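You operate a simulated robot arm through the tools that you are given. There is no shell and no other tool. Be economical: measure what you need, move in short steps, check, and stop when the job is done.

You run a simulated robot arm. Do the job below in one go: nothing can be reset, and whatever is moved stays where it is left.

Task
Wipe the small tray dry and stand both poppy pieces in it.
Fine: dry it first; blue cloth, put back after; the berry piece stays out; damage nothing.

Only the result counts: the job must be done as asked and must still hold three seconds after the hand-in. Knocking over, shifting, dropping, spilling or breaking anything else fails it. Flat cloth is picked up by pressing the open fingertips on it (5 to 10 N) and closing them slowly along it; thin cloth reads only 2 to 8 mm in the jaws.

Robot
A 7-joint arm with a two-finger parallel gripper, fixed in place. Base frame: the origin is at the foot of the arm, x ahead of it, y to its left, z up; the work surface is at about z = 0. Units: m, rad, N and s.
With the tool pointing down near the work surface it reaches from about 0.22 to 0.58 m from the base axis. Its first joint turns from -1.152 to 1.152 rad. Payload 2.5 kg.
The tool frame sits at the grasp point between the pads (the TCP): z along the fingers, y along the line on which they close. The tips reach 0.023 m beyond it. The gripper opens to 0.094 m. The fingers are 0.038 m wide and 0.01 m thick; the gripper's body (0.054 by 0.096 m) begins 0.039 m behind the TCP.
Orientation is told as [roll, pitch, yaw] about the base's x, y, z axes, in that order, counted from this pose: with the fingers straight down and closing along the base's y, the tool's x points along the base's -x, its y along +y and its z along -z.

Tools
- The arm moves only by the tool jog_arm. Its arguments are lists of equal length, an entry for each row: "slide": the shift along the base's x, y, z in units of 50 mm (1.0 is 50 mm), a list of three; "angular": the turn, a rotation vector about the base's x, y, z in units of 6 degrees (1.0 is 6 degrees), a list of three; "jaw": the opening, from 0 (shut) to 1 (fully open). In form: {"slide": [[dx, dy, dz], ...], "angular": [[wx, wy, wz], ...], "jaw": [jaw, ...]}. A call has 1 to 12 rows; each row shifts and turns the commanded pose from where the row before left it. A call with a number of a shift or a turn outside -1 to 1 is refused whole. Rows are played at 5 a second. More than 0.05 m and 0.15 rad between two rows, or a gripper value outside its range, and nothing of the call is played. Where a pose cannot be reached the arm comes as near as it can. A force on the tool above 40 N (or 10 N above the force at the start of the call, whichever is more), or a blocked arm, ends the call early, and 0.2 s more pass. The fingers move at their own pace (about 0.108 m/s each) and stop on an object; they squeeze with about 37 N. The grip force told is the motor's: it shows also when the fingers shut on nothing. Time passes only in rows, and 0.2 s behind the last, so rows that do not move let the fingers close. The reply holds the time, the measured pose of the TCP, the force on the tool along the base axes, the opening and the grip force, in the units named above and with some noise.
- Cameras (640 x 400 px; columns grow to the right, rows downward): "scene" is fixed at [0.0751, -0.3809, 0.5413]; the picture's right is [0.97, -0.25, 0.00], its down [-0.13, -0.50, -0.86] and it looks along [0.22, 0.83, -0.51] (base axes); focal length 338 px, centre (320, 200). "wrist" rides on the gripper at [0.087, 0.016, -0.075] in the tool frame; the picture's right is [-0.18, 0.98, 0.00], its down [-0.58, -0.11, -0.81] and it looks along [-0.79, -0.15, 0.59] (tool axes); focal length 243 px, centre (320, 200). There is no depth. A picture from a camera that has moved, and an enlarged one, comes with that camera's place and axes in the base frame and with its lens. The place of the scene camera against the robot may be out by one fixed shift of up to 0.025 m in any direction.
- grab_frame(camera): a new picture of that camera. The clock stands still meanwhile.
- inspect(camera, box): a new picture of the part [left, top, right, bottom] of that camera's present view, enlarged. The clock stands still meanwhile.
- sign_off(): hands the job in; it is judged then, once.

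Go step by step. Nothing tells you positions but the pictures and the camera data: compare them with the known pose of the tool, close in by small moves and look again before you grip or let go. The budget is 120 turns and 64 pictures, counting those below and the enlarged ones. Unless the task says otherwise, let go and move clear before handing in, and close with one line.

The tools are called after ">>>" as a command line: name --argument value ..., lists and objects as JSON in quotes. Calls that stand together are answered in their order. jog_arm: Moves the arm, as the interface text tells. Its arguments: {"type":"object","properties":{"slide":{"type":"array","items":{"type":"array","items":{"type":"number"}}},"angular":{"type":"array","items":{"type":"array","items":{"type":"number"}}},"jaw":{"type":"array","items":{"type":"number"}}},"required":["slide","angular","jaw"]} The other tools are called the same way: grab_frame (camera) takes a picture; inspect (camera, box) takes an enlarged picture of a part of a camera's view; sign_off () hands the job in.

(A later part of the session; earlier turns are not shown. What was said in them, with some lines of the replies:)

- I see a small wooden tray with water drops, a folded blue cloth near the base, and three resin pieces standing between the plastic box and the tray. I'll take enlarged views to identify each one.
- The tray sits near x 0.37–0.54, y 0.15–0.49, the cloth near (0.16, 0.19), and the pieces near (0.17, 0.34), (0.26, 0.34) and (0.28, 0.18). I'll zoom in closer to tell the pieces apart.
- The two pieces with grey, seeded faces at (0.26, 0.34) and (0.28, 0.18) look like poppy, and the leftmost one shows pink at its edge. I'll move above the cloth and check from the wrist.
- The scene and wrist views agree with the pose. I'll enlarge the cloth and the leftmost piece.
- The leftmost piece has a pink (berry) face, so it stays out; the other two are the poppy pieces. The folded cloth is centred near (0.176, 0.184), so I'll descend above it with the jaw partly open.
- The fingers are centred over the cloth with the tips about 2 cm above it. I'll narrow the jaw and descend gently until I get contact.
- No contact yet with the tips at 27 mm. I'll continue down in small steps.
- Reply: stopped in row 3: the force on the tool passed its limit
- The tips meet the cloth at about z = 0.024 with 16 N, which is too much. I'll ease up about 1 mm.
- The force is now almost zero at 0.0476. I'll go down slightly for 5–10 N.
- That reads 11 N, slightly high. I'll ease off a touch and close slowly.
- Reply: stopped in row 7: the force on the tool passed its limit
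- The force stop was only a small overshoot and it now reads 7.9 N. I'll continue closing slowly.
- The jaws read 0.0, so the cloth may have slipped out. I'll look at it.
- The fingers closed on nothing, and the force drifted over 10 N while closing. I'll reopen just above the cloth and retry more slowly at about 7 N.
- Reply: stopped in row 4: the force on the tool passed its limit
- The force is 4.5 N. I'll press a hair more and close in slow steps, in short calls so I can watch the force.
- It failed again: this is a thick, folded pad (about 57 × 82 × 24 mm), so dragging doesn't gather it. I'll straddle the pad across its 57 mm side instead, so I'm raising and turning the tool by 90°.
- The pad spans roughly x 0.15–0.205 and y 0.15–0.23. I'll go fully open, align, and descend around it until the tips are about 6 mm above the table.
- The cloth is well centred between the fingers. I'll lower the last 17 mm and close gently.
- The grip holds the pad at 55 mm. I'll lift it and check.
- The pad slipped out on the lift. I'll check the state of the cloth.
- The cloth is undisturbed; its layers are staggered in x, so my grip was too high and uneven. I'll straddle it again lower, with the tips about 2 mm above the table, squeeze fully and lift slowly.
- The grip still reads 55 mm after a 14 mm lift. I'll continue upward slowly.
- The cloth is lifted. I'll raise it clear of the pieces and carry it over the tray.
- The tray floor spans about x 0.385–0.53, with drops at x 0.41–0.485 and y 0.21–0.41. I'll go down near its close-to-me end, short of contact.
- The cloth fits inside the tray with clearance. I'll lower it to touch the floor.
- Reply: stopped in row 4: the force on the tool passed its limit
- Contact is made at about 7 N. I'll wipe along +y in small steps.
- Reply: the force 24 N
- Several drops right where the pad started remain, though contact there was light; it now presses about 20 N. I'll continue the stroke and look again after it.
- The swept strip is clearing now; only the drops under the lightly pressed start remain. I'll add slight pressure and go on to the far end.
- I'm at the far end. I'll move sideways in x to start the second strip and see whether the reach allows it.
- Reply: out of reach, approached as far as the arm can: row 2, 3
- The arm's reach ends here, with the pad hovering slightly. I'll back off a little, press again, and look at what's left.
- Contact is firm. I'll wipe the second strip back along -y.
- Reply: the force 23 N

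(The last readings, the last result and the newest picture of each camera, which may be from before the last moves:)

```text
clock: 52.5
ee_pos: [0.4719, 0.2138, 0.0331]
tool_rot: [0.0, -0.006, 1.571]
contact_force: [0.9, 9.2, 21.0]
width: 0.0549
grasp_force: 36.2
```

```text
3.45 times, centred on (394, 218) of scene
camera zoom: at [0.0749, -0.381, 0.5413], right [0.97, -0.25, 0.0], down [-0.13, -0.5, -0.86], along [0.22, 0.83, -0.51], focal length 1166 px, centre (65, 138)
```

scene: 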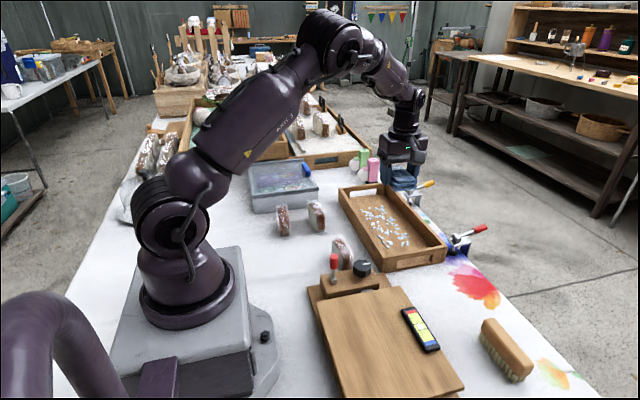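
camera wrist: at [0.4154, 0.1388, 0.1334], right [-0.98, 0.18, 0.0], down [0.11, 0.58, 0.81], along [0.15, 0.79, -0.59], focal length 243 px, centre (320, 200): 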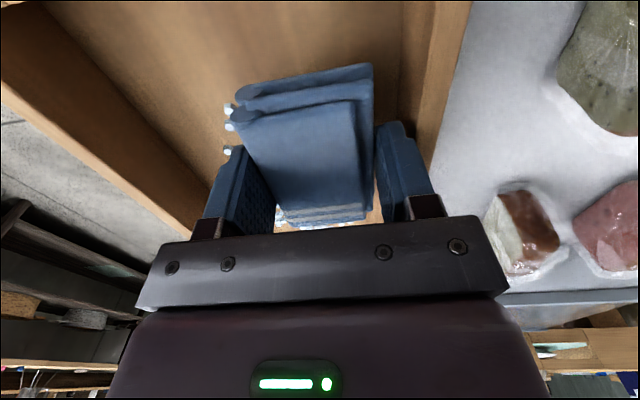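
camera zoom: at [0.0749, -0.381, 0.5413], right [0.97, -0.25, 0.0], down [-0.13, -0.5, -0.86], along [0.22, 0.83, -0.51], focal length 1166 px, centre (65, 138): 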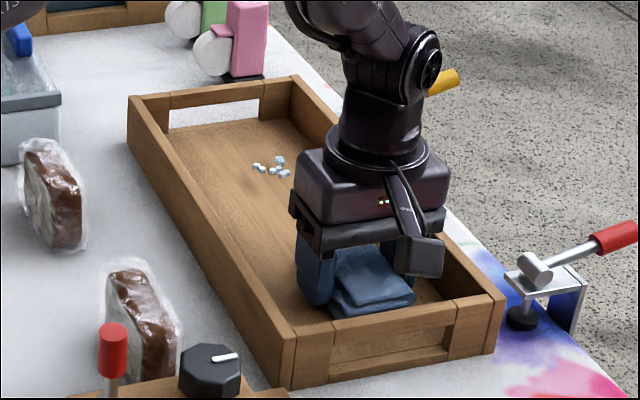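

The second strip cleared; a small group remains at the far end (x 0.45–0.48, y 0.38–0.41). First I'll sweep sideways at the close end to get the initial group.

>>> jog_arm --slide '[[-0.2, 0, 0], [-0.2, 0, 0], [-0.2, 0, 0], [-0.15, 0, 0], [0, 0.2, 0], [0, 0.2, 0], [0, 0.2, 0], [0.1, 0.2, 0], [0.1, 0.2, 0], [0.1, 0.2, 0], [0, 0.2, 0], [0, 0, 0]]' --angular '[[0, 0, 0], [0, 0, 0], [0, 0, 0], [0, 0, 0], [0, 0, 0], [0, 0, 0], [0, 0, 0], [0, 0, 0], [0, 0, 0], [0, 0, 0], [0, 0, 0], [0, 0, 0]]' --jaw '[0, 0, 0, 0, 0, 0, 0, 0, 0, 0, 0, 0]'

>>> inspect --camera "scene" --box '[330, 160, 458, 276]'

```text
clock: 55.1
ee_pos: [0.4482, 0.2827, 0.0348]
tool_rot: [0.002, -0.004, 1.57]
contact_force: [0.8, -2.9, 4.8]
width: 0.0548
grasp_force: 36.4
```

```text
3.45 times, centred on (394, 218) of scene
camera zoom: at [0.075, -0.3809, 0.5413], right [0.97, -0.25, 0.0], down [-0.13, -0.5, -0.86], along [0.22, 0.83, -0.51], focal length 1166 px, centre (65, 138)
```

zoom: 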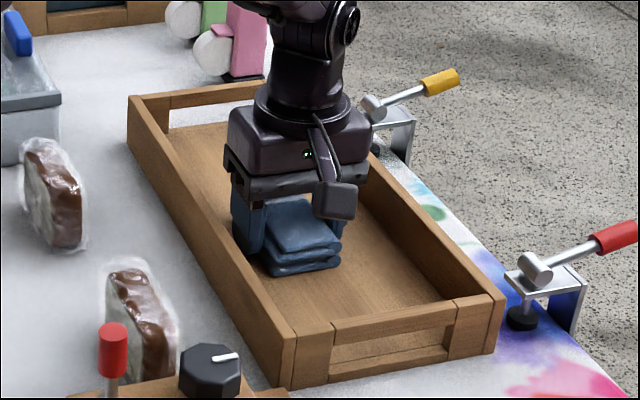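

The near half is dry. Next I'll work the far group with firmer pressure.

>>> jog_arm --slide '[[0.02, 0.2, -0.005], [0.02, 0.2, -0.004], [0.02, 0.2, 0], [0.02, 0.2, 0], [0, 0.2, 0], [0, 0.2, 0], [0, 0.2, -0.004], [0, 0.2, 0], [0, 0.2, 0], [0, 0.1, 0], [0, 0, 0]]' --angular '[[0, 0, 0], [0, 0, 0], [0, 0, 0], [0, 0, 0], [0, 0, 0], [0, 0, 0], [0, 0, 0], [0, 0, 0], [0, 0, 0], [0, 0, 0], [0, 0, 0]]' --jaw '[0, 0, 0, 0, 0, 0, 0, 0, 0, 0, 0]'

```text
clock: 57.5
ee_pos: [0.4528, 0.3781, 0.0348]
tool_rot: [0.001, -0.005, 1.571]
contact_force: [0.1, -7.4, 18.8]
width: 0.055
grasp_force: 36.2
```

That's firm contact at 19 N. I'll sweep along the reach limit toward +x.

>>> jog_arm --slide '[[0.1, -0.1, 0], [0.1, -0.12, 0], [0.1, -0.14, 0], [0.1, -0.14, 0], [-0.1, 0.14, 0], [-0.1, 0.13, 0], [-0.1, 0.12, 0], [0, -0.2, 0], [0, -0.3, 0], [0, -0.4, 0], [0, -0.5, 0], [0, 0, 0]]' --angular '[[0, 0, 0], [0, 0, 0], [0, 0, 0], [0, 0, 0], [0, 0, 0], [0, 0, 0], [0, 0, 0], [0, 0, 0], [0, 0, 0], [0, 0, 0], [0, 0, 0], [0, 0, 0]]' --jaw '[0, 0, 0, 0, 0, 0, 0, 0, 0, 0, 0, 0]'

>>> inspect --camera "scene" --box '[330, 160, 458, 276]'

```text
clock: 60.1
ee_pos: [0.4596, 0.3036, 0.0335]
tool_rot: [-0.004, -0.006, 1.57]
contact_force: [1.2, 10.7, 22.9]
width: 0.0548
grasp_force: 36.4
```

```text
3.45 times, centred on (394, 218) of scene
camera zoom: at [0.0749, -0.381, 0.5412], right [0.97, -0.25, 0.0], down [-0.13, -0.5, -0.86], along [0.22, 0.83, -0.51], focal length 1166 px, centre (65, 138)
```

zoom: 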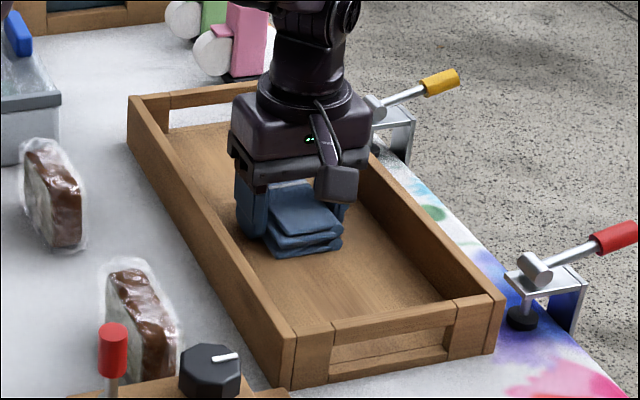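

The hand hides the middle, so I'll lift the cloth straight up, carry it toward its place, and view the empty tray.

>>> jog_arm --slide '[[0, 0, 0.5], [0, 0, 0.9], [0, 0, 0.9], [0, 0, 0.9], [-0.7, -0.28, 0.1], [-0.7, -0.28, 0], [-0.7, -0.28, 0], [-0.7, -0.28, 0], [-0.7, -0.28, 0], [-0.7, -0.28, 0], [-0.7, -0.29, 0], [-0.72, -0.3, 0]]' --angular '[[0, 0, 0], [0, 0, 0], [0, 0, 0], [0, 0, 0], [0, 0, 0], [0, 0, 0], [0, 0, 0], [0, 0, 0], [0, 0, 0], [0, 0, 0], [0, 0, 0], [0, 0, 0.4]]' --jaw '[0, 0, 0, 0, 0, 0, 0, 0, 0, 0, 0, 0]'

>>> inspect --camera "scene" --box '[330, 160, 458, 276]'

>>> grab_frame --camera "scene"

```text
clock: 62.7
ee_pos: [0.1784, 0.1901, 0.1997]
tool_rot: [0.002, -0.005, 1.613]
contact_force: [0.5, 0.8, -0.3]
width: 0.0548
grasp_force: 36.7
```

```text
3.45 times, centred on (394, 218) of scene
camera zoom: at [0.0751, -0.3809, 0.5413], right [0.97, -0.25, 0.0], down [-0.13, -0.5, -0.86], along [0.22, 0.83, -0.51], focal length 1166 px, centre (65, 138)
```

zoom: 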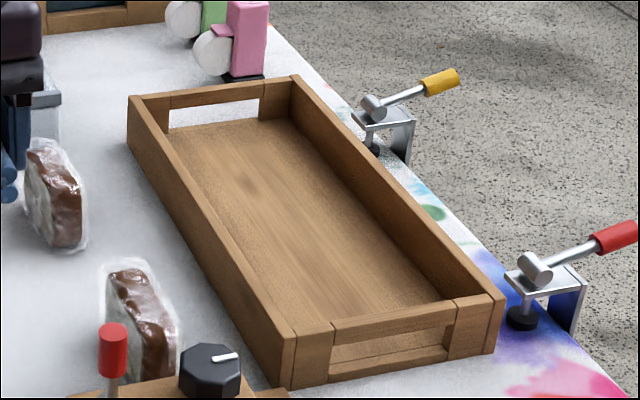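

```text
26 pictures are left
```

scene: 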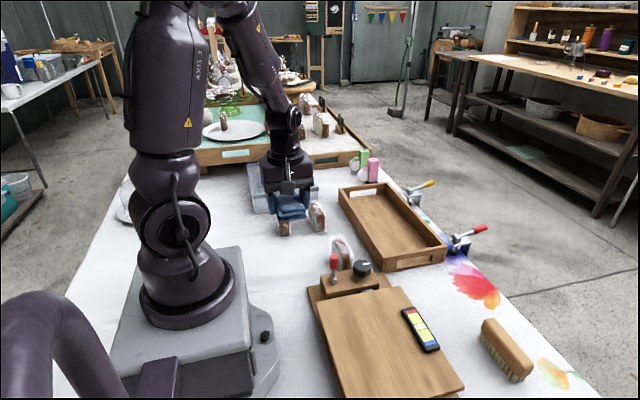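

The tray is dry and hasn't shifted. I'll lower the cloth to its original spot and release it.

>>> jog_arm --slide '[[0, 0, -0.8], [0, 0, -0.8], [0, 0, -0.8], [0, 0, -0.6], [0, 0, -0.3], [0, 0, -0.1], [0, 0, -0.06], [0, 0, 0]]' --angular '[[0, 0, 0], [0, 0, 0], [0, 0, 0], [0, 0, 0], [0, 0, 0], [0, 0, 0], [0, 0, 0], [0, 0, 0]]' --jaw '[0, 0, 0, 0, 0, 0, 0, 0]'

```text
clock: 64.5
ee_pos: [0.1772, 0.1894, 0.025]
tool_rot: [0.001, -0.004, 1.613]
contact_force: [-0.2, -0.6, 0.4]
width: 0.0549
grasp_force: 37.0
```

>>> jog_arm --slide '[[0, 0, -0.01], [0, 0, 0], [0, 0, 0], [0, 0, 0], [0, 0, 0.4], [0, 0, 0.8], [0, 0, 0.8], [0, 0, 0.8], [0, 0, 0]]' --angular '[[0, 0, 0], [0, 0, 0], [0, 0, 0], [0, 0, 0], [0, 0, 0], [0, 0, 0], [0, 0, 0], [0, 0, 0], [0, 0, 0]]' --jaw '[0, 0.62, 0.75, 0.95, 0.95, 0.95, 0.95, 0.95, 0.95]'

>>> grab_frame --camera "wrist"

>>> inspect --camera "scene" --box '[262, 190, 390, 294]'

```text
clock: 66.5
ee_pos: [0.1766, 0.1906, 0.1653]
tool_rot: [0.003, -0.003, 1.612]
contact_force: [0.3, -0.3, -0.8]
width: 0.0892
grasp_force: 0.0
```

```text
25 pictures are left
camera wrist: at [0.1647, 0.1027, 0.24], right [-0.99, 0.14, 0.0], down [0.09, 0.58, 0.81], along [0.11, 0.8, -0.59], focal length 243 px, centre (320, 200)
```

wrist: 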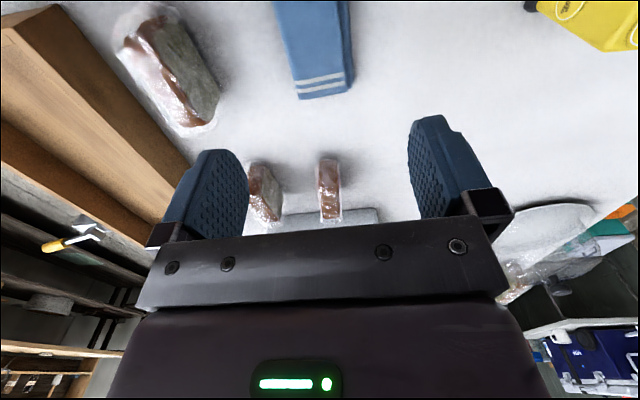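

```text
3.85 times, centred on (326, 242) of scene
camera zoom: at [0.075, -0.3809, 0.5413], right [0.97, -0.25, 0.0], down [-0.13, -0.5, -0.86], along [0.22, 0.83, -0.51], focal length 1301 px, centre (297, 38)
```

zoom: 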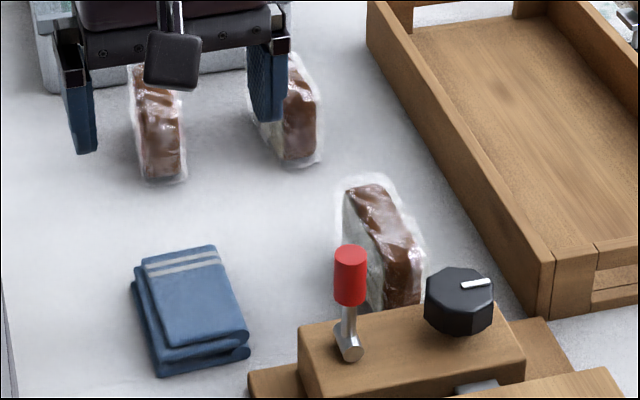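

The cloth is back in place. Now I'll move to view the nearer poppy piece from a position just behind it.

>>> jog_arm --slide '[[0.3, -0.1, 0.4], [0.6, -0.2, 0.4], [0.6, -0.2, 0], [0.6, -0.25, 0], [0, 0, 0]]' --angular '[[0, 0, -0.4], [0, 0, 0], [0, 0, 0], [0, 0, 0], [0, 0, 0]]' --jaw '[0.95, 0.95, 0.95, 0.95, 0.95]'

>>> grab_frame --camera "wrist"

```text
clock: 67.7
ee_pos: [0.2804, 0.1531, 0.2033]
tool_rot: [0.003, -0.003, 1.571]
contact_force: [-0.4, -0.2, 1.0]
width: 0.0893
grasp_force: 0.0
```

```text
23 pictures are left
camera wrist: at [0.2653, 0.0654, 0.2787], right [-0.98, 0.18, 0.0], down [0.11, 0.58, 0.81], along [0.15, 0.79, -0.59], focal length 243 px, centre (320, 200)
```

wrist: 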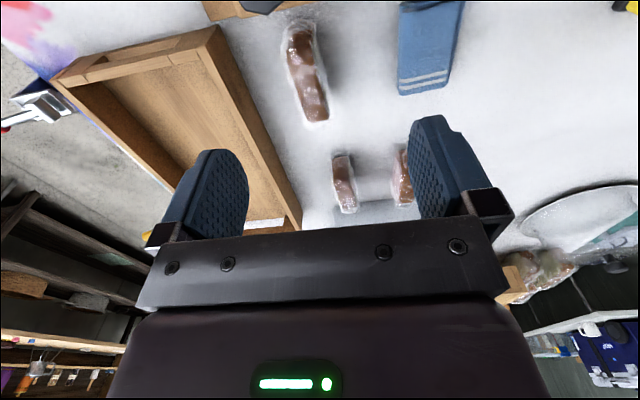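

The nearer poppy piece is at about x 0.299, y 0.15–0.21, about 0.07 tall and about 0.03 thick. The red lever tops out near (0.245, 0.10, 0.12), so I'll grip high to keep the wrist camera clear of it. First I'll descend partway and look.

>>> jog_arm --slide '[[0.36, 0.36, 0], [0, 0.36, -0.3], [0, 0, -0.6], [0, 0, -0.5], [0, 0, 0]]' --angular '[[0, 0, 0], [0, 0, 0], [0, 0, 0], [0, 0, 0], [0, 0, 0]]' --jaw '[0.95, 0.95, 0.95, 0.95, 0.95]'

>>> grab_frame --camera "wrist"

>>> inspect --camera "scene" --box '[300, 190, 396, 268]'

```text
clock: 68.9
ee_pos: [0.301, 0.1878, 0.1354]
tool_rot: [0.001, -0.005, 1.572]
contact_force: [-0.6, -0.3, -0.8]
width: 0.0891
grasp_force: 0.1
```

```text
22 pictures are left
camera wrist: at [0.2843, 0.1015, 0.2095], right [-0.98, 0.18, 0.0], down [0.11, 0.58, 0.81], along [0.15, 0.79, -0.59], focal length 243 px, centre (320, 200)
```

wrist: 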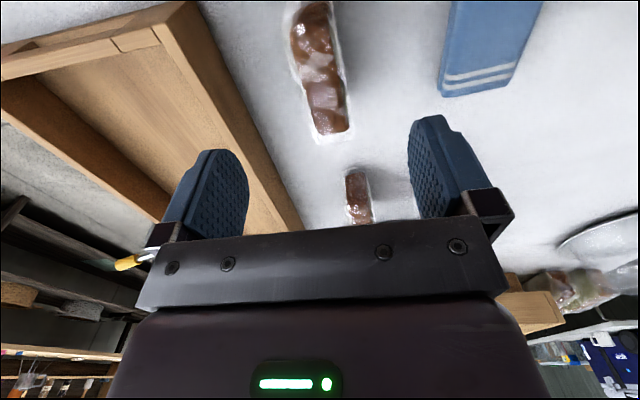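

```text
5.13 times, centred on (348, 229) of scene
camera zoom: at [0.0751, -0.3809, 0.5413], right [0.97, -0.25, 0.0], down [-0.13, -0.5, -0.86], along [0.22, 0.83, -0.51], focal length 1734 px, centre (176, 51)
```

zoom: 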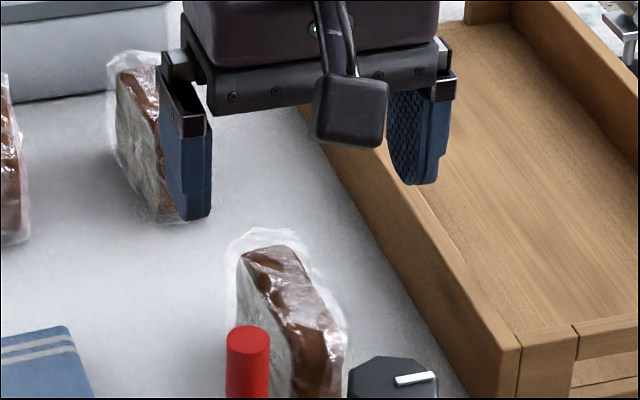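

The piece's centre is x ≈ 0.297 with almost no yaw. I'll correct by 4 mm and descend to the grip height.

>>> jog_arm --slide '[[-0.08, -0.04, -0.3], [0, 0, -0.5], [0, 0, -0.5], [0, 0, -0.3], [0, 0, 0]]' --angular '[[0, 0, 0], [0, 0, 0], [0, 0, 0], [0, 0, 0], [0, 0, 0]]' --jaw '[0.95, 0.95, 0.95, 0.95, 0.95]'

>>> grab_frame --camera "wrist"

>>> inspect --camera "scene" --box '[300, 200, 396, 278]'

```text
clock: 70.1
ee_pos: [0.2966, 0.1845, 0.0561]
tool_rot: [0.004, -0.005, 1.571]
contact_force: [-0.4, -0.7, 0.6]
width: 0.0892
grasp_force: 0.1
```

```text
20 pictures are left
camera wrist: at [0.2818, 0.099, 0.1308], right [-0.98, 0.18, 0.0], down [0.11, 0.58, 0.81], along [0.15, 0.79, -0.59], focal length 243 px, centre (320, 200)
```

wrist: 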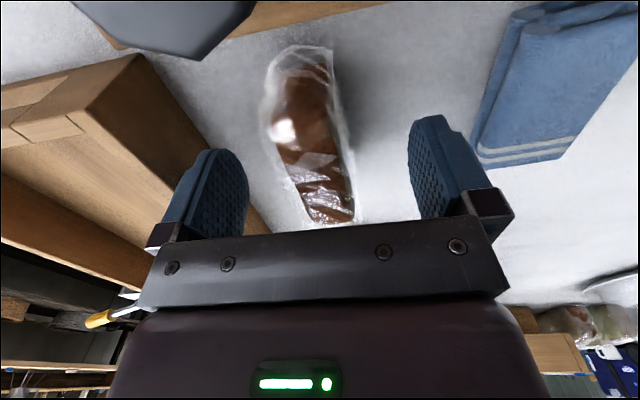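

```text
5.13 times, centred on (348, 239) of scene
camera zoom: at [0.0751, -0.3809, 0.5413], right [0.97, -0.25, 0.0], down [-0.13, -0.5, -0.86], along [0.22, 0.83, -0.51], focal length 1734 px, centre (176, -0)
```

zoom: 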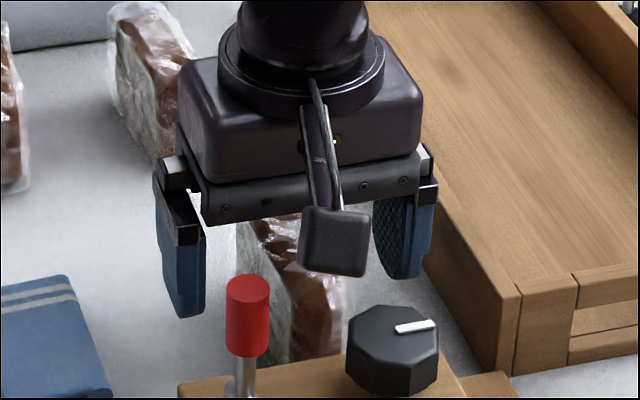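

The piece is centred between the fingers, and the camera is clear of the lever and knob. I'll close gently in steps.

>>> jog_arm --slide '[[0, 0, 0], [0, 0, 0], [0, 0, 0], [0, 0, 0]]' --angular '[[0, 0, 0], [0, 0, 0], [0, 0, 0], [0, 0, 0]]' --jaw '[0.7, 0.5, 0.36, 0.34]'

```text
clock: 71.1
ee_pos: [0.2979, 0.1851, 0.0561]
tool_rot: [0.002, -0.003, 1.571]
contact_force: [0.5, 0.0, 0.2]
width: 0.0322
grasp_force: 0.1
```

>>> jog_arm --slide '[[0, 0, 0], [0, 0, 0], [0, 0, 0], [0, 0, 0]]' --angular '[[0, 0, 0], [0, 0, 0], [0, 0, 0], [0, 0, 0]]' --jaw '[0.32, 0.3, 0.28, 0.28]'

```text
clock: 72.1
ee_pos: [0.2975, 0.1855, 0.0556]
tool_rot: [0.001, -0.003, 1.571]
contact_force: [0.4, -0.4, 0.8]
width: 0.0298
grasp_force: 9.0
```

It has contact at 30 mm with a 9 N grip. I'll go slightly firmer and lift slowly.

>>> jog_arm --slide '[[0, 0, 0], [0, 0, 0], [0, 0, 0.06], [0, 0, 0.1], [0, 0, 0.2], [0, 0, 0.3], [0, 0, 0]]' --angular '[[0, 0, 0], [0, 0, 0], [0, 0, 0], [0, 0, 0], [0, 0, 0], [0, 0, 0], [0, 0, 0]]' --jaw '[0.26, 0.25, 0.25, 0.25, 0.25, 0.25, 0.25]'

>>> grab_frame --camera "wrist"

```text
clock: 73.7
ee_pos: [0.2974, 0.1852, 0.0883]
tool_rot: [0.001, -0.004, 1.571]
contact_force: [0.0, 0.8, -1.1]
width: 0.0303
grasp_force: 9.2
```

```text
18 pictures are left
camera wrist: at [0.2804, 0.0993, 0.1626], right [-0.98, 0.18, 0.0], down [0.11, 0.58, 0.81], along [0.15, 0.79, -0.59], focal length 243 px, centre (320, 200)
```

wrist: 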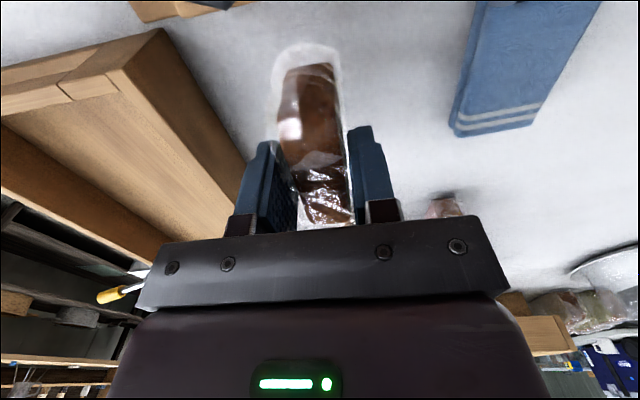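

The piece is held. I'll raise it and carry it over the far half of the tray.

>>> jog_arm --slide '[[0, 0, 0.5], [0, 0, 0.6], [0, 0, 0.6], [0.45, 0.41, 0], [0.45, 0.41, 0], [0.45, 0.41, 0], [0.45, 0.41, 0], [0.45, 0.41, 0], [0.45, 0.41, 0], [0.45, 0.44, 0], [0, 0, 0]]' --angular '[[0, 0, 0], [0, 0, 0], [0, 0, 0], [0, 0, 0], [0, 0, 0], [0, 0, 0], [0, 0, 0], [0, 0, 0], [0, 0, 0], [0, 0, 0], [0, 0, 0]]' --jaw '[0.25, 0.25, 0.25, 0.25, 0.25, 0.25, 0.25, 0.25, 0.25, 0.25, 0.25]'

>>> grab_frame --camera "scene"

```text
clock: 76.1
ee_pos: [0.4536, 0.3304, 0.1706]
tool_rot: [0.001, -0.001, 1.572]
contact_force: [-0.2, 0.8, -1.0]
width: 0.0295
grasp_force: 9.0
```

```text
17 pictures are left
```

scene: 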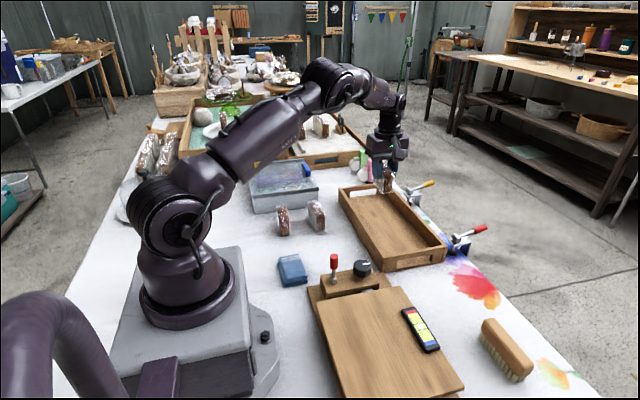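

Now I'll lower it in the tray to just above the expected floor contact (TCP about 0.065).

>>> jog_arm --slide '[[0, 0, -0.6], [0, 0, -0.6], [0, 0, -0.5], [0, 0, -0.2], [0, 0, -0.1], [0, 0, 0]]' --angular '[[0, 0, 0], [0, 0, 0], [0, 0, 0], [0, 0, 0], [0, 0, 0], [0, 0, 0]]' --jaw '[0.25, 0.25, 0.25, 0.25, 0.25, 0.25]'

>>> inspect --camera "scene" --box '[330, 150, 458, 266]'

```text
clock: 77.5
ee_pos: [0.4548, 0.3309, 0.0701]
tool_rot: [0.0, -0.004, 1.571]
contact_force: [-1.4, 0.3, -0.1]
width: 0.0298
grasp_force: 8.8
```

```text
3.45 times, centred on (394, 208) of scene
camera zoom: at [0.0751, -0.3809, 0.5413], right [0.97, -0.25, 0.0], down [-0.13, -0.5, -0.86], along [0.22, 0.83, -0.51], focal length 1166 px, centre (65, 172)
```

zoom: 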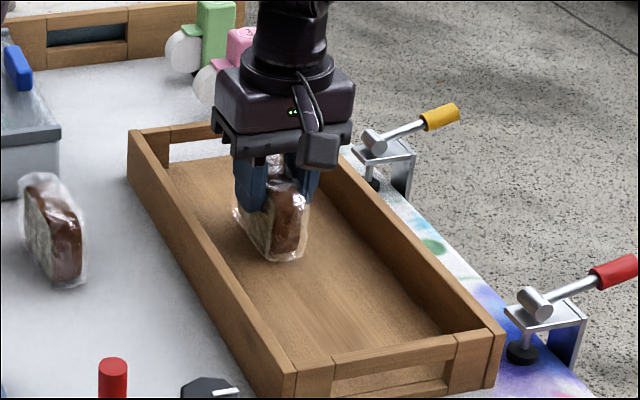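

>>> jog_arm --slide '[[0, 0, -0.04], [0, 0, -0.03], [0, 0, -0.02], [0, 0, 0]]' --angular '[[0, 0, 0], [0, 0, 0], [0, 0, 0], [0, 0, 0]]' --jaw '[0.25, 0.25, 0.25, 0.25]'

```text
clock: 78.5
ee_pos: [0.4549, 0.33, 0.0662]
tool_rot: [0.002, -0.004, 1.571]
contact_force: [0.0, 0.5, -1.3]
width: 0.0299
grasp_force: 8.6
```

No contact yet. I'll go another millimetre or two.

>>> jog_arm --slide '[[0, 0, -0.015], [0, 0, -0.015], [0, 0, 0]]' --angular '[[0, 0, 0], [0, 0, 0], [0, 0, 0]]' --jaw '[0.25, 0.25, 0.25]'

```text
clock: 79.3
ee_pos: [0.4537, 0.3305, 0.0657]
tool_rot: [0.0, -0.003, 1.571]
contact_force: [-0.3, 0.1, 5.4]
width: 0.03
grasp_force: 9.3
```

The floor contact reads 5 N. I'll open gently and rise straight up.

>>> jog_arm --slide '[[0, 0, 0.008], [0, 0, 0], [0, 0, 0], [0, 0, 0], [0, 0, 0.2], [0, 0, 0.4], [0, 0, 0.6], [0, 0, 0.8], [0, 0, 0]]' --angular '[[0, 0, 0], [0, 0, 0], [0, 0, 0], [0, 0, 0], [0, 0, 0], [0, 0, 0], [0, 0, 0], [0, 0, 0], [0, 0, 0]]' --jaw '[0.28, 0.34, 0.42, 0.65, 0.65, 0.65, 0.65, 0.65, 0.65]'

>>> inspect --camera "scene" --box '[330, 150, 458, 266]'

```text
clock: 81.3
ee_pos: [0.4528, 0.3309, 0.1642]
tool_rot: [0.001, -0.004, 1.57]
contact_force: [0.1, 0.9, 0.1]
width: 0.061
grasp_force: 0.1
```

```text
3.45 times, centred on (394, 208) of scene
camera zoom: at [0.075, -0.3809, 0.5413], right [0.97, -0.25, 0.0], down [-0.13, -0.5, -0.86], along [0.22, 0.83, -0.51], focal length 1166 px, centre (65, 172)
```

zoom: 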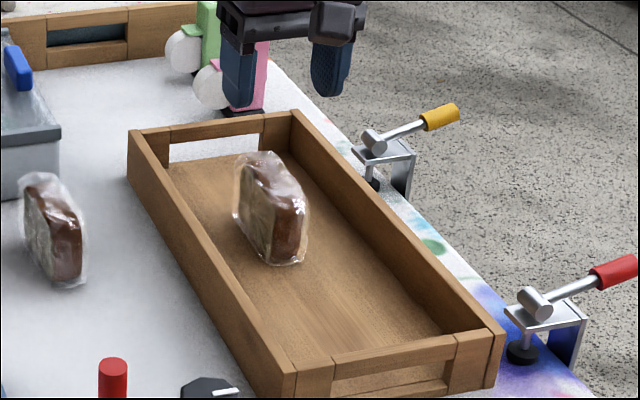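

The first poppy piece is standing in the tray. Now I'll move behind the second piece for a look.

>>> jog_arm --slide '[[0, 0, 0.7], [-0.7, -0.16, 0], [-0.7, -0.16, 0], [-0.7, -0.16, 0], [-0.7, -0.16, 0], [-0.75, -0.16, 0], [0, 0, 0]]' --angular '[[0, 0, 0], [0, 0, 0], [0, 0, 0], [0, 0, 0], [0, 0, 0], [0, 0, 0], [0, 0, 0]]' --jaw '[0.65, 0.65, 0.65, 0.9, 0.9, 0.9, 0.9]'

>>> grab_frame --camera "wrist"

```text
clock: 82.9
ee_pos: [0.277, 0.2944, 0.2019]
tool_rot: [0.001, -0.003, 1.568]
contact_force: [-0.9, 0.3, 1.1]
width: 0.0848
grasp_force: 0.0
```

```text
14 pictures are left
camera wrist: at [0.2607, 0.2069, 0.2774], right [-0.98, 0.19, 0.0], down [0.11, 0.58, 0.81], along [0.15, 0.79, -0.59], focal length 243 px, centre (320, 200)
```

wrist: 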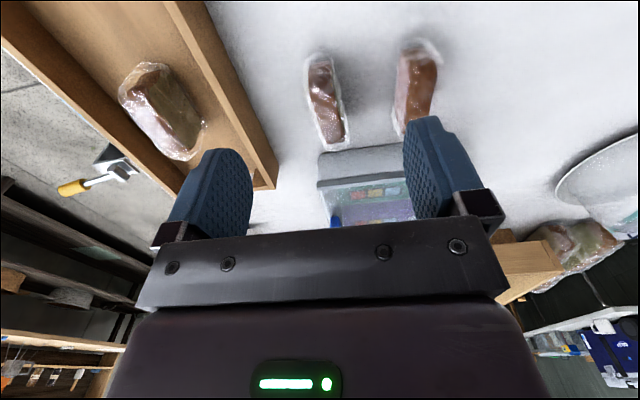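

The second poppy piece is at x ≈ 0.281, y 0.32–0.386, and the berry piece is about 50 mm to its left. I'll use a narrower opening (56 mm) so the finger stays away from the berry.

>>> jog_arm --slide '[[0.08, 0.58, 0], [0, 0.57, -0.4], [0, 0, -0.6], [0, 0, -0.4], [0, 0, 0]]' --angular '[[0, 0, 0], [0, 0, 0], [0, 0, 0], [0, 0, 0], [0, 0, 0]]' --jaw '[0.6, 0.6, 0.6, 0.6, 0.6]'

>>> grab_frame --camera "wrist"

```text
clock: 84.1
ee_pos: [0.2785, 0.3486, 0.1312]
tool_rot: [0.001, -0.004, 1.57]
contact_force: [0.7, -0.4, -1.0]
width: 0.0564
grasp_force: 0.1
```

```text
13 pictures are left
camera wrist: at [0.2628, 0.2618, 0.2063], right [-0.98, 0.18, 0.0], down [0.11, 0.58, 0.81], along [0.15, 0.79, -0.59], focal length 243 px, centre (320, 200)
```

wrist: 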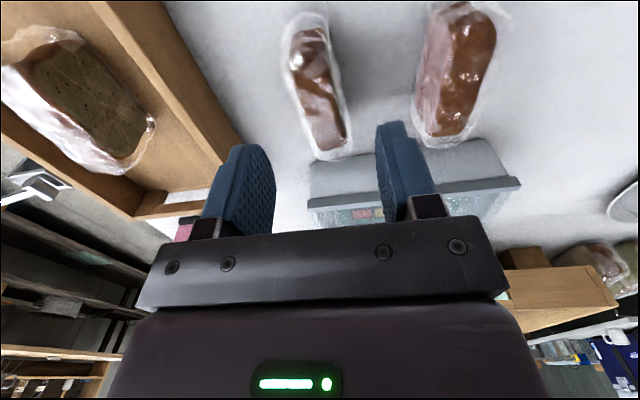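

It's well aligned: the piece centre is x ≈ 0.277 and the berry piece's edge is at x ≈ 0.22. I'll descend to grip height.

>>> jog_arm --slide '[[-0.02, 0.06, -0.4], [0, 0, -0.5], [0, 0, -0.4], [0, 0, -0.2], [0, 0, 0]]' --angular '[[0, 0, 0], [0, 0, 0], [0, 0, 0], [0, 0, 0], [0, 0, 0]]' --jaw '[0.6, 0.6, 0.6, 0.6, 0.6]'

>>> grab_frame --camera "wrist"

```text
clock: 85.3
ee_pos: [0.2778, 0.3512, 0.0583]
tool_rot: [0.003, -0.003, 1.571]
contact_force: [0.0, -0.2, -0.4]
width: 0.0565
grasp_force: 0.0
```

```text
12 pictures are left
camera wrist: at [0.2618, 0.2648, 0.1323], right [-0.98, 0.18, 0.0], down [0.11, 0.58, 0.81], along [0.15, 0.79, -0.59], focal length 243 px, centre (320, 200)
```

wrist: 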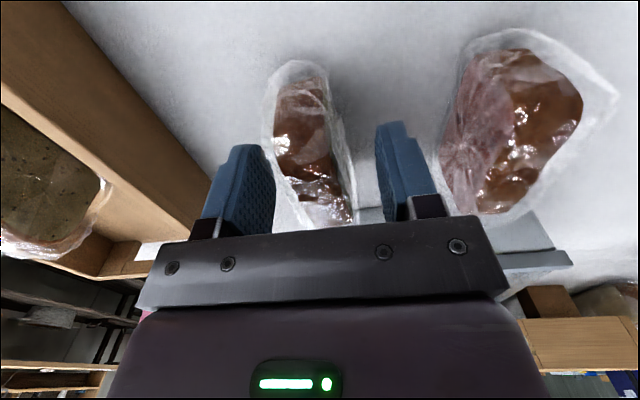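

The piece is between the fingers and the berry piece is clear. I'll close gently.

>>> jog_arm --slide '[[0, 0, -0.04], [0, 0, 0], [0, 0, 0], [0, 0, 0], [0, 0, 0], [0, 0, 0], [0, 0, 0]]' --angular '[[0, 0, 0], [0, 0, 0], [0, 0, 0], [0, 0, 0], [0, 0, 0], [0, 0, 0], [0, 0, 0]]' --jaw '[0.5, 0.4, 0.34, 0.31, 0.28, 0.26, 0.25]'

```text
clock: 86.9
ee_pos: [0.2785, 0.3514, 0.0552]
tool_rot: [0.001, -0.003, 1.573]
contact_force: [1.2, 0.6, 0.1]
width: 0.0299
grasp_force: 8.9
```

It's the same 30 mm grip at 9 N. I'll lift slowly, then go up.

>>> jog_arm --slide '[[0, 0, 0.06], [0, 0, 0.1], [0, 0, 0.3], [0, 0, 0.5], [0, 0, 0.6], [0, 0, 0.7], [0, 0, 0]]' --angular '[[0, 0, 0], [0, 0, 0], [0, 0, 0], [0, 0, 0], [0, 0, 0], [0, 0, 0], [0, 0, 0]]' --jaw '[0.25, 0.25, 0.25, 0.25, 0.25, 0.25, 0.25]'

>>> grab_frame --camera "scene"

```text
clock: 88.5
ee_pos: [0.2788, 0.3529, 0.1687]
tool_rot: [0.002, -0.002, 1.572]
contact_force: [-0.7, -0.6, -1.6]
width: 0.0297
grasp_force: 8.9
```

```text
11 pictures are left
```

scene: 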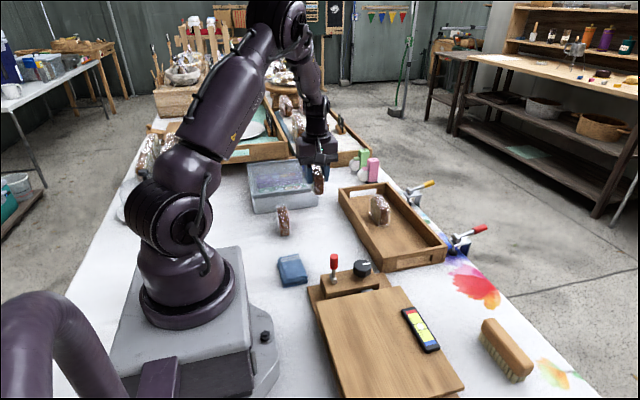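

It's held. I'll carry it over the near half of the tray.

>>> jog_arm --slide '[[0.58, -0.43, 0.1], [0.58, -0.43, 0], [0.58, -0.43, 0], [0.58, -0.43, 0], [0.6, -0.43, 0], [0.6, -0.43, 0], [0, 0, -0.5], [0, 0, -0.6], [0, 0, -0.5], [0, 0, -0.3], [0, 0, -0.15], [0, 0, 0]]' --angular '[[0, 0, 0], [0, 0, 0], [0, 0, 0], [0, 0, 0], [0, 0, 0], [0, 0, 0], [0, 0, 0], [0, 0, 0], [0, 0, 0], [0, 0, 0], [0, 0, 0], [0, 0, 0]]' --jaw '[0.25, 0.25, 0.25, 0.25, 0.25, 0.25, 0.25, 0.25, 0.25, 0.25, 0.25, 0.25]'

>>> inspect --camera "scene" --box '[330, 150, 458, 266]'

```text
clock: 91.1
ee_pos: [0.4559, 0.2207, 0.0712]
tool_rot: [0.001, -0.004, 1.571]
contact_force: [1.3, 0.7, -0.5]
width: 0.0298
grasp_force: 9.1
```

```text
3.45 times, centred on (394, 208) of scene
camera zoom: at [0.0751, -0.3809, 0.5413], right [0.97, -0.25, 0.0], down [-0.13, -0.5, -0.86], along [0.22, 0.83, -0.51], focal length 1166 px, centre (65, 172)
```

zoom: 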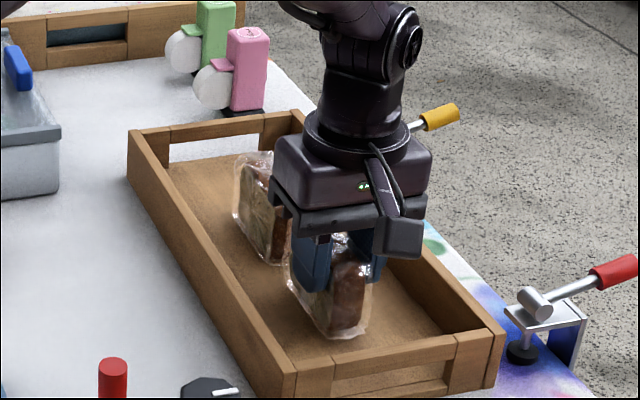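

It's positioned well inside the tray and clear of the first piece. I'll lower it to contact.

>>> jog_arm --slide '[[0, 0, -0.04], [0, 0, -0.04], [0, 0, -0.02], [0, 0, -0.015], [0, 0, 0]]' --angular '[[0, 0, 0], [0, 0, 0], [0, 0, 0], [0, 0, 0], [0, 0, 0]]' --jaw '[0.25, 0.25, 0.25, 0.25, 0.25]'

```text
clock: 92.3
ee_pos: [0.4541, 0.2221, 0.0656]
tool_rot: [-0.002, -0.004, 1.572]
contact_force: [1.4, 0.1, 6.1]
width: 0.0298
grasp_force: 9.4
```

Contact is at 6 N. I'll open gently, rise and move clear.

>>> jog_arm --slide '[[0, 0, 0.008], [0, 0, 0], [0, 0, 0], [0, 0, 0], [0, 0, 0.2], [0, 0, 0.4], [0, 0, 0.7], [0, 0, 0.8], [0, 0, 0.8], [-0.6, 0, 0.3], [-0.6, 0, 0.3], [-0.5, 0, 0]]' --angular '[[0, 0, 0], [0, 0, 0], [0, 0, 0], [0, 0, 0], [0, 0, 0], [0, 0, 0], [0, 0, 0], [0, 0, 0], [0, 0, 0], [0, 0, 0], [0, 0, 0], [0, 0, 0]]' --jaw '[0.28, 0.34, 0.42, 0.65, 0.65, 0.65, 0.65, 0.65, 0.65, 0.65, 0.65, 0.65]'

>>> grab_frame --camera "scene"

>>> inspect --camera "scene" --box '[330, 150, 458, 266]'

>>> inspect --camera "scene" --box '[242, 180, 386, 297]'

```text
clock: 94.9
ee_pos: [0.3722, 0.2243, 0.2389]
tool_rot: [0.003, -0.003, 1.571]
contact_force: [-0.2, 0.6, 0.1]
width: 0.0613
grasp_force: 0.1
```

```text
9 pictures are left
```

scene: 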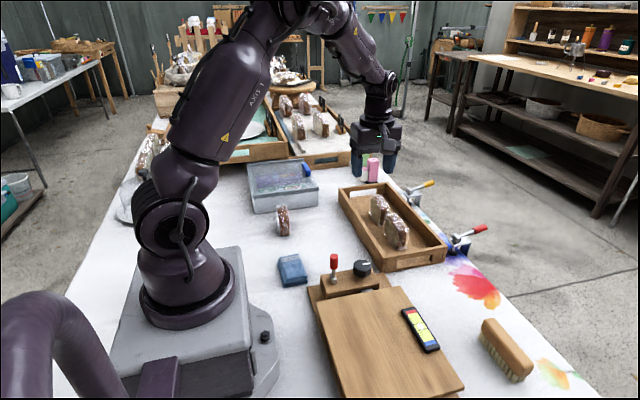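

```text
3.45 times, centred on (394, 208) of scene
camera zoom: at [0.0751, -0.3809, 0.5413], right [0.97, -0.25, 0.0], down [-0.13, -0.5, -0.86], along [0.22, 0.83, -0.51], focal length 1166 px, centre (65, 172)
```

zoom: 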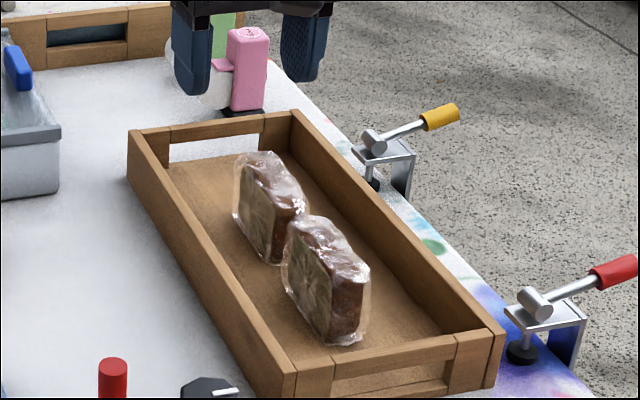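

```text
3.42 times, centred on (314, 238) of scene
camera zoom: at [0.0751, -0.3809, 0.5413], right [0.97, -0.25, 0.0], down [-0.13, -0.5, -0.86], along [0.22, 0.83, -0.51], focal length 1156 px, centre (340, 68)
```

zoom: 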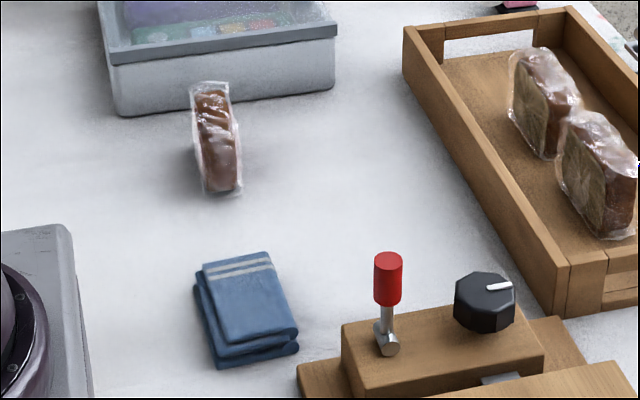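

The tray is dry with both poppy pieces standing in it, the berry piece is untouched, and the cloth is back where it was. The hand is clear, so I'm handing in.

>>> sign_off

```text
The job is handed in.
```

The job is handed in: I wiped the small tray dry with the blue cloth and put the cloth back in its spot, and both poppy pieces now stand in the tray with the berry piece left out.
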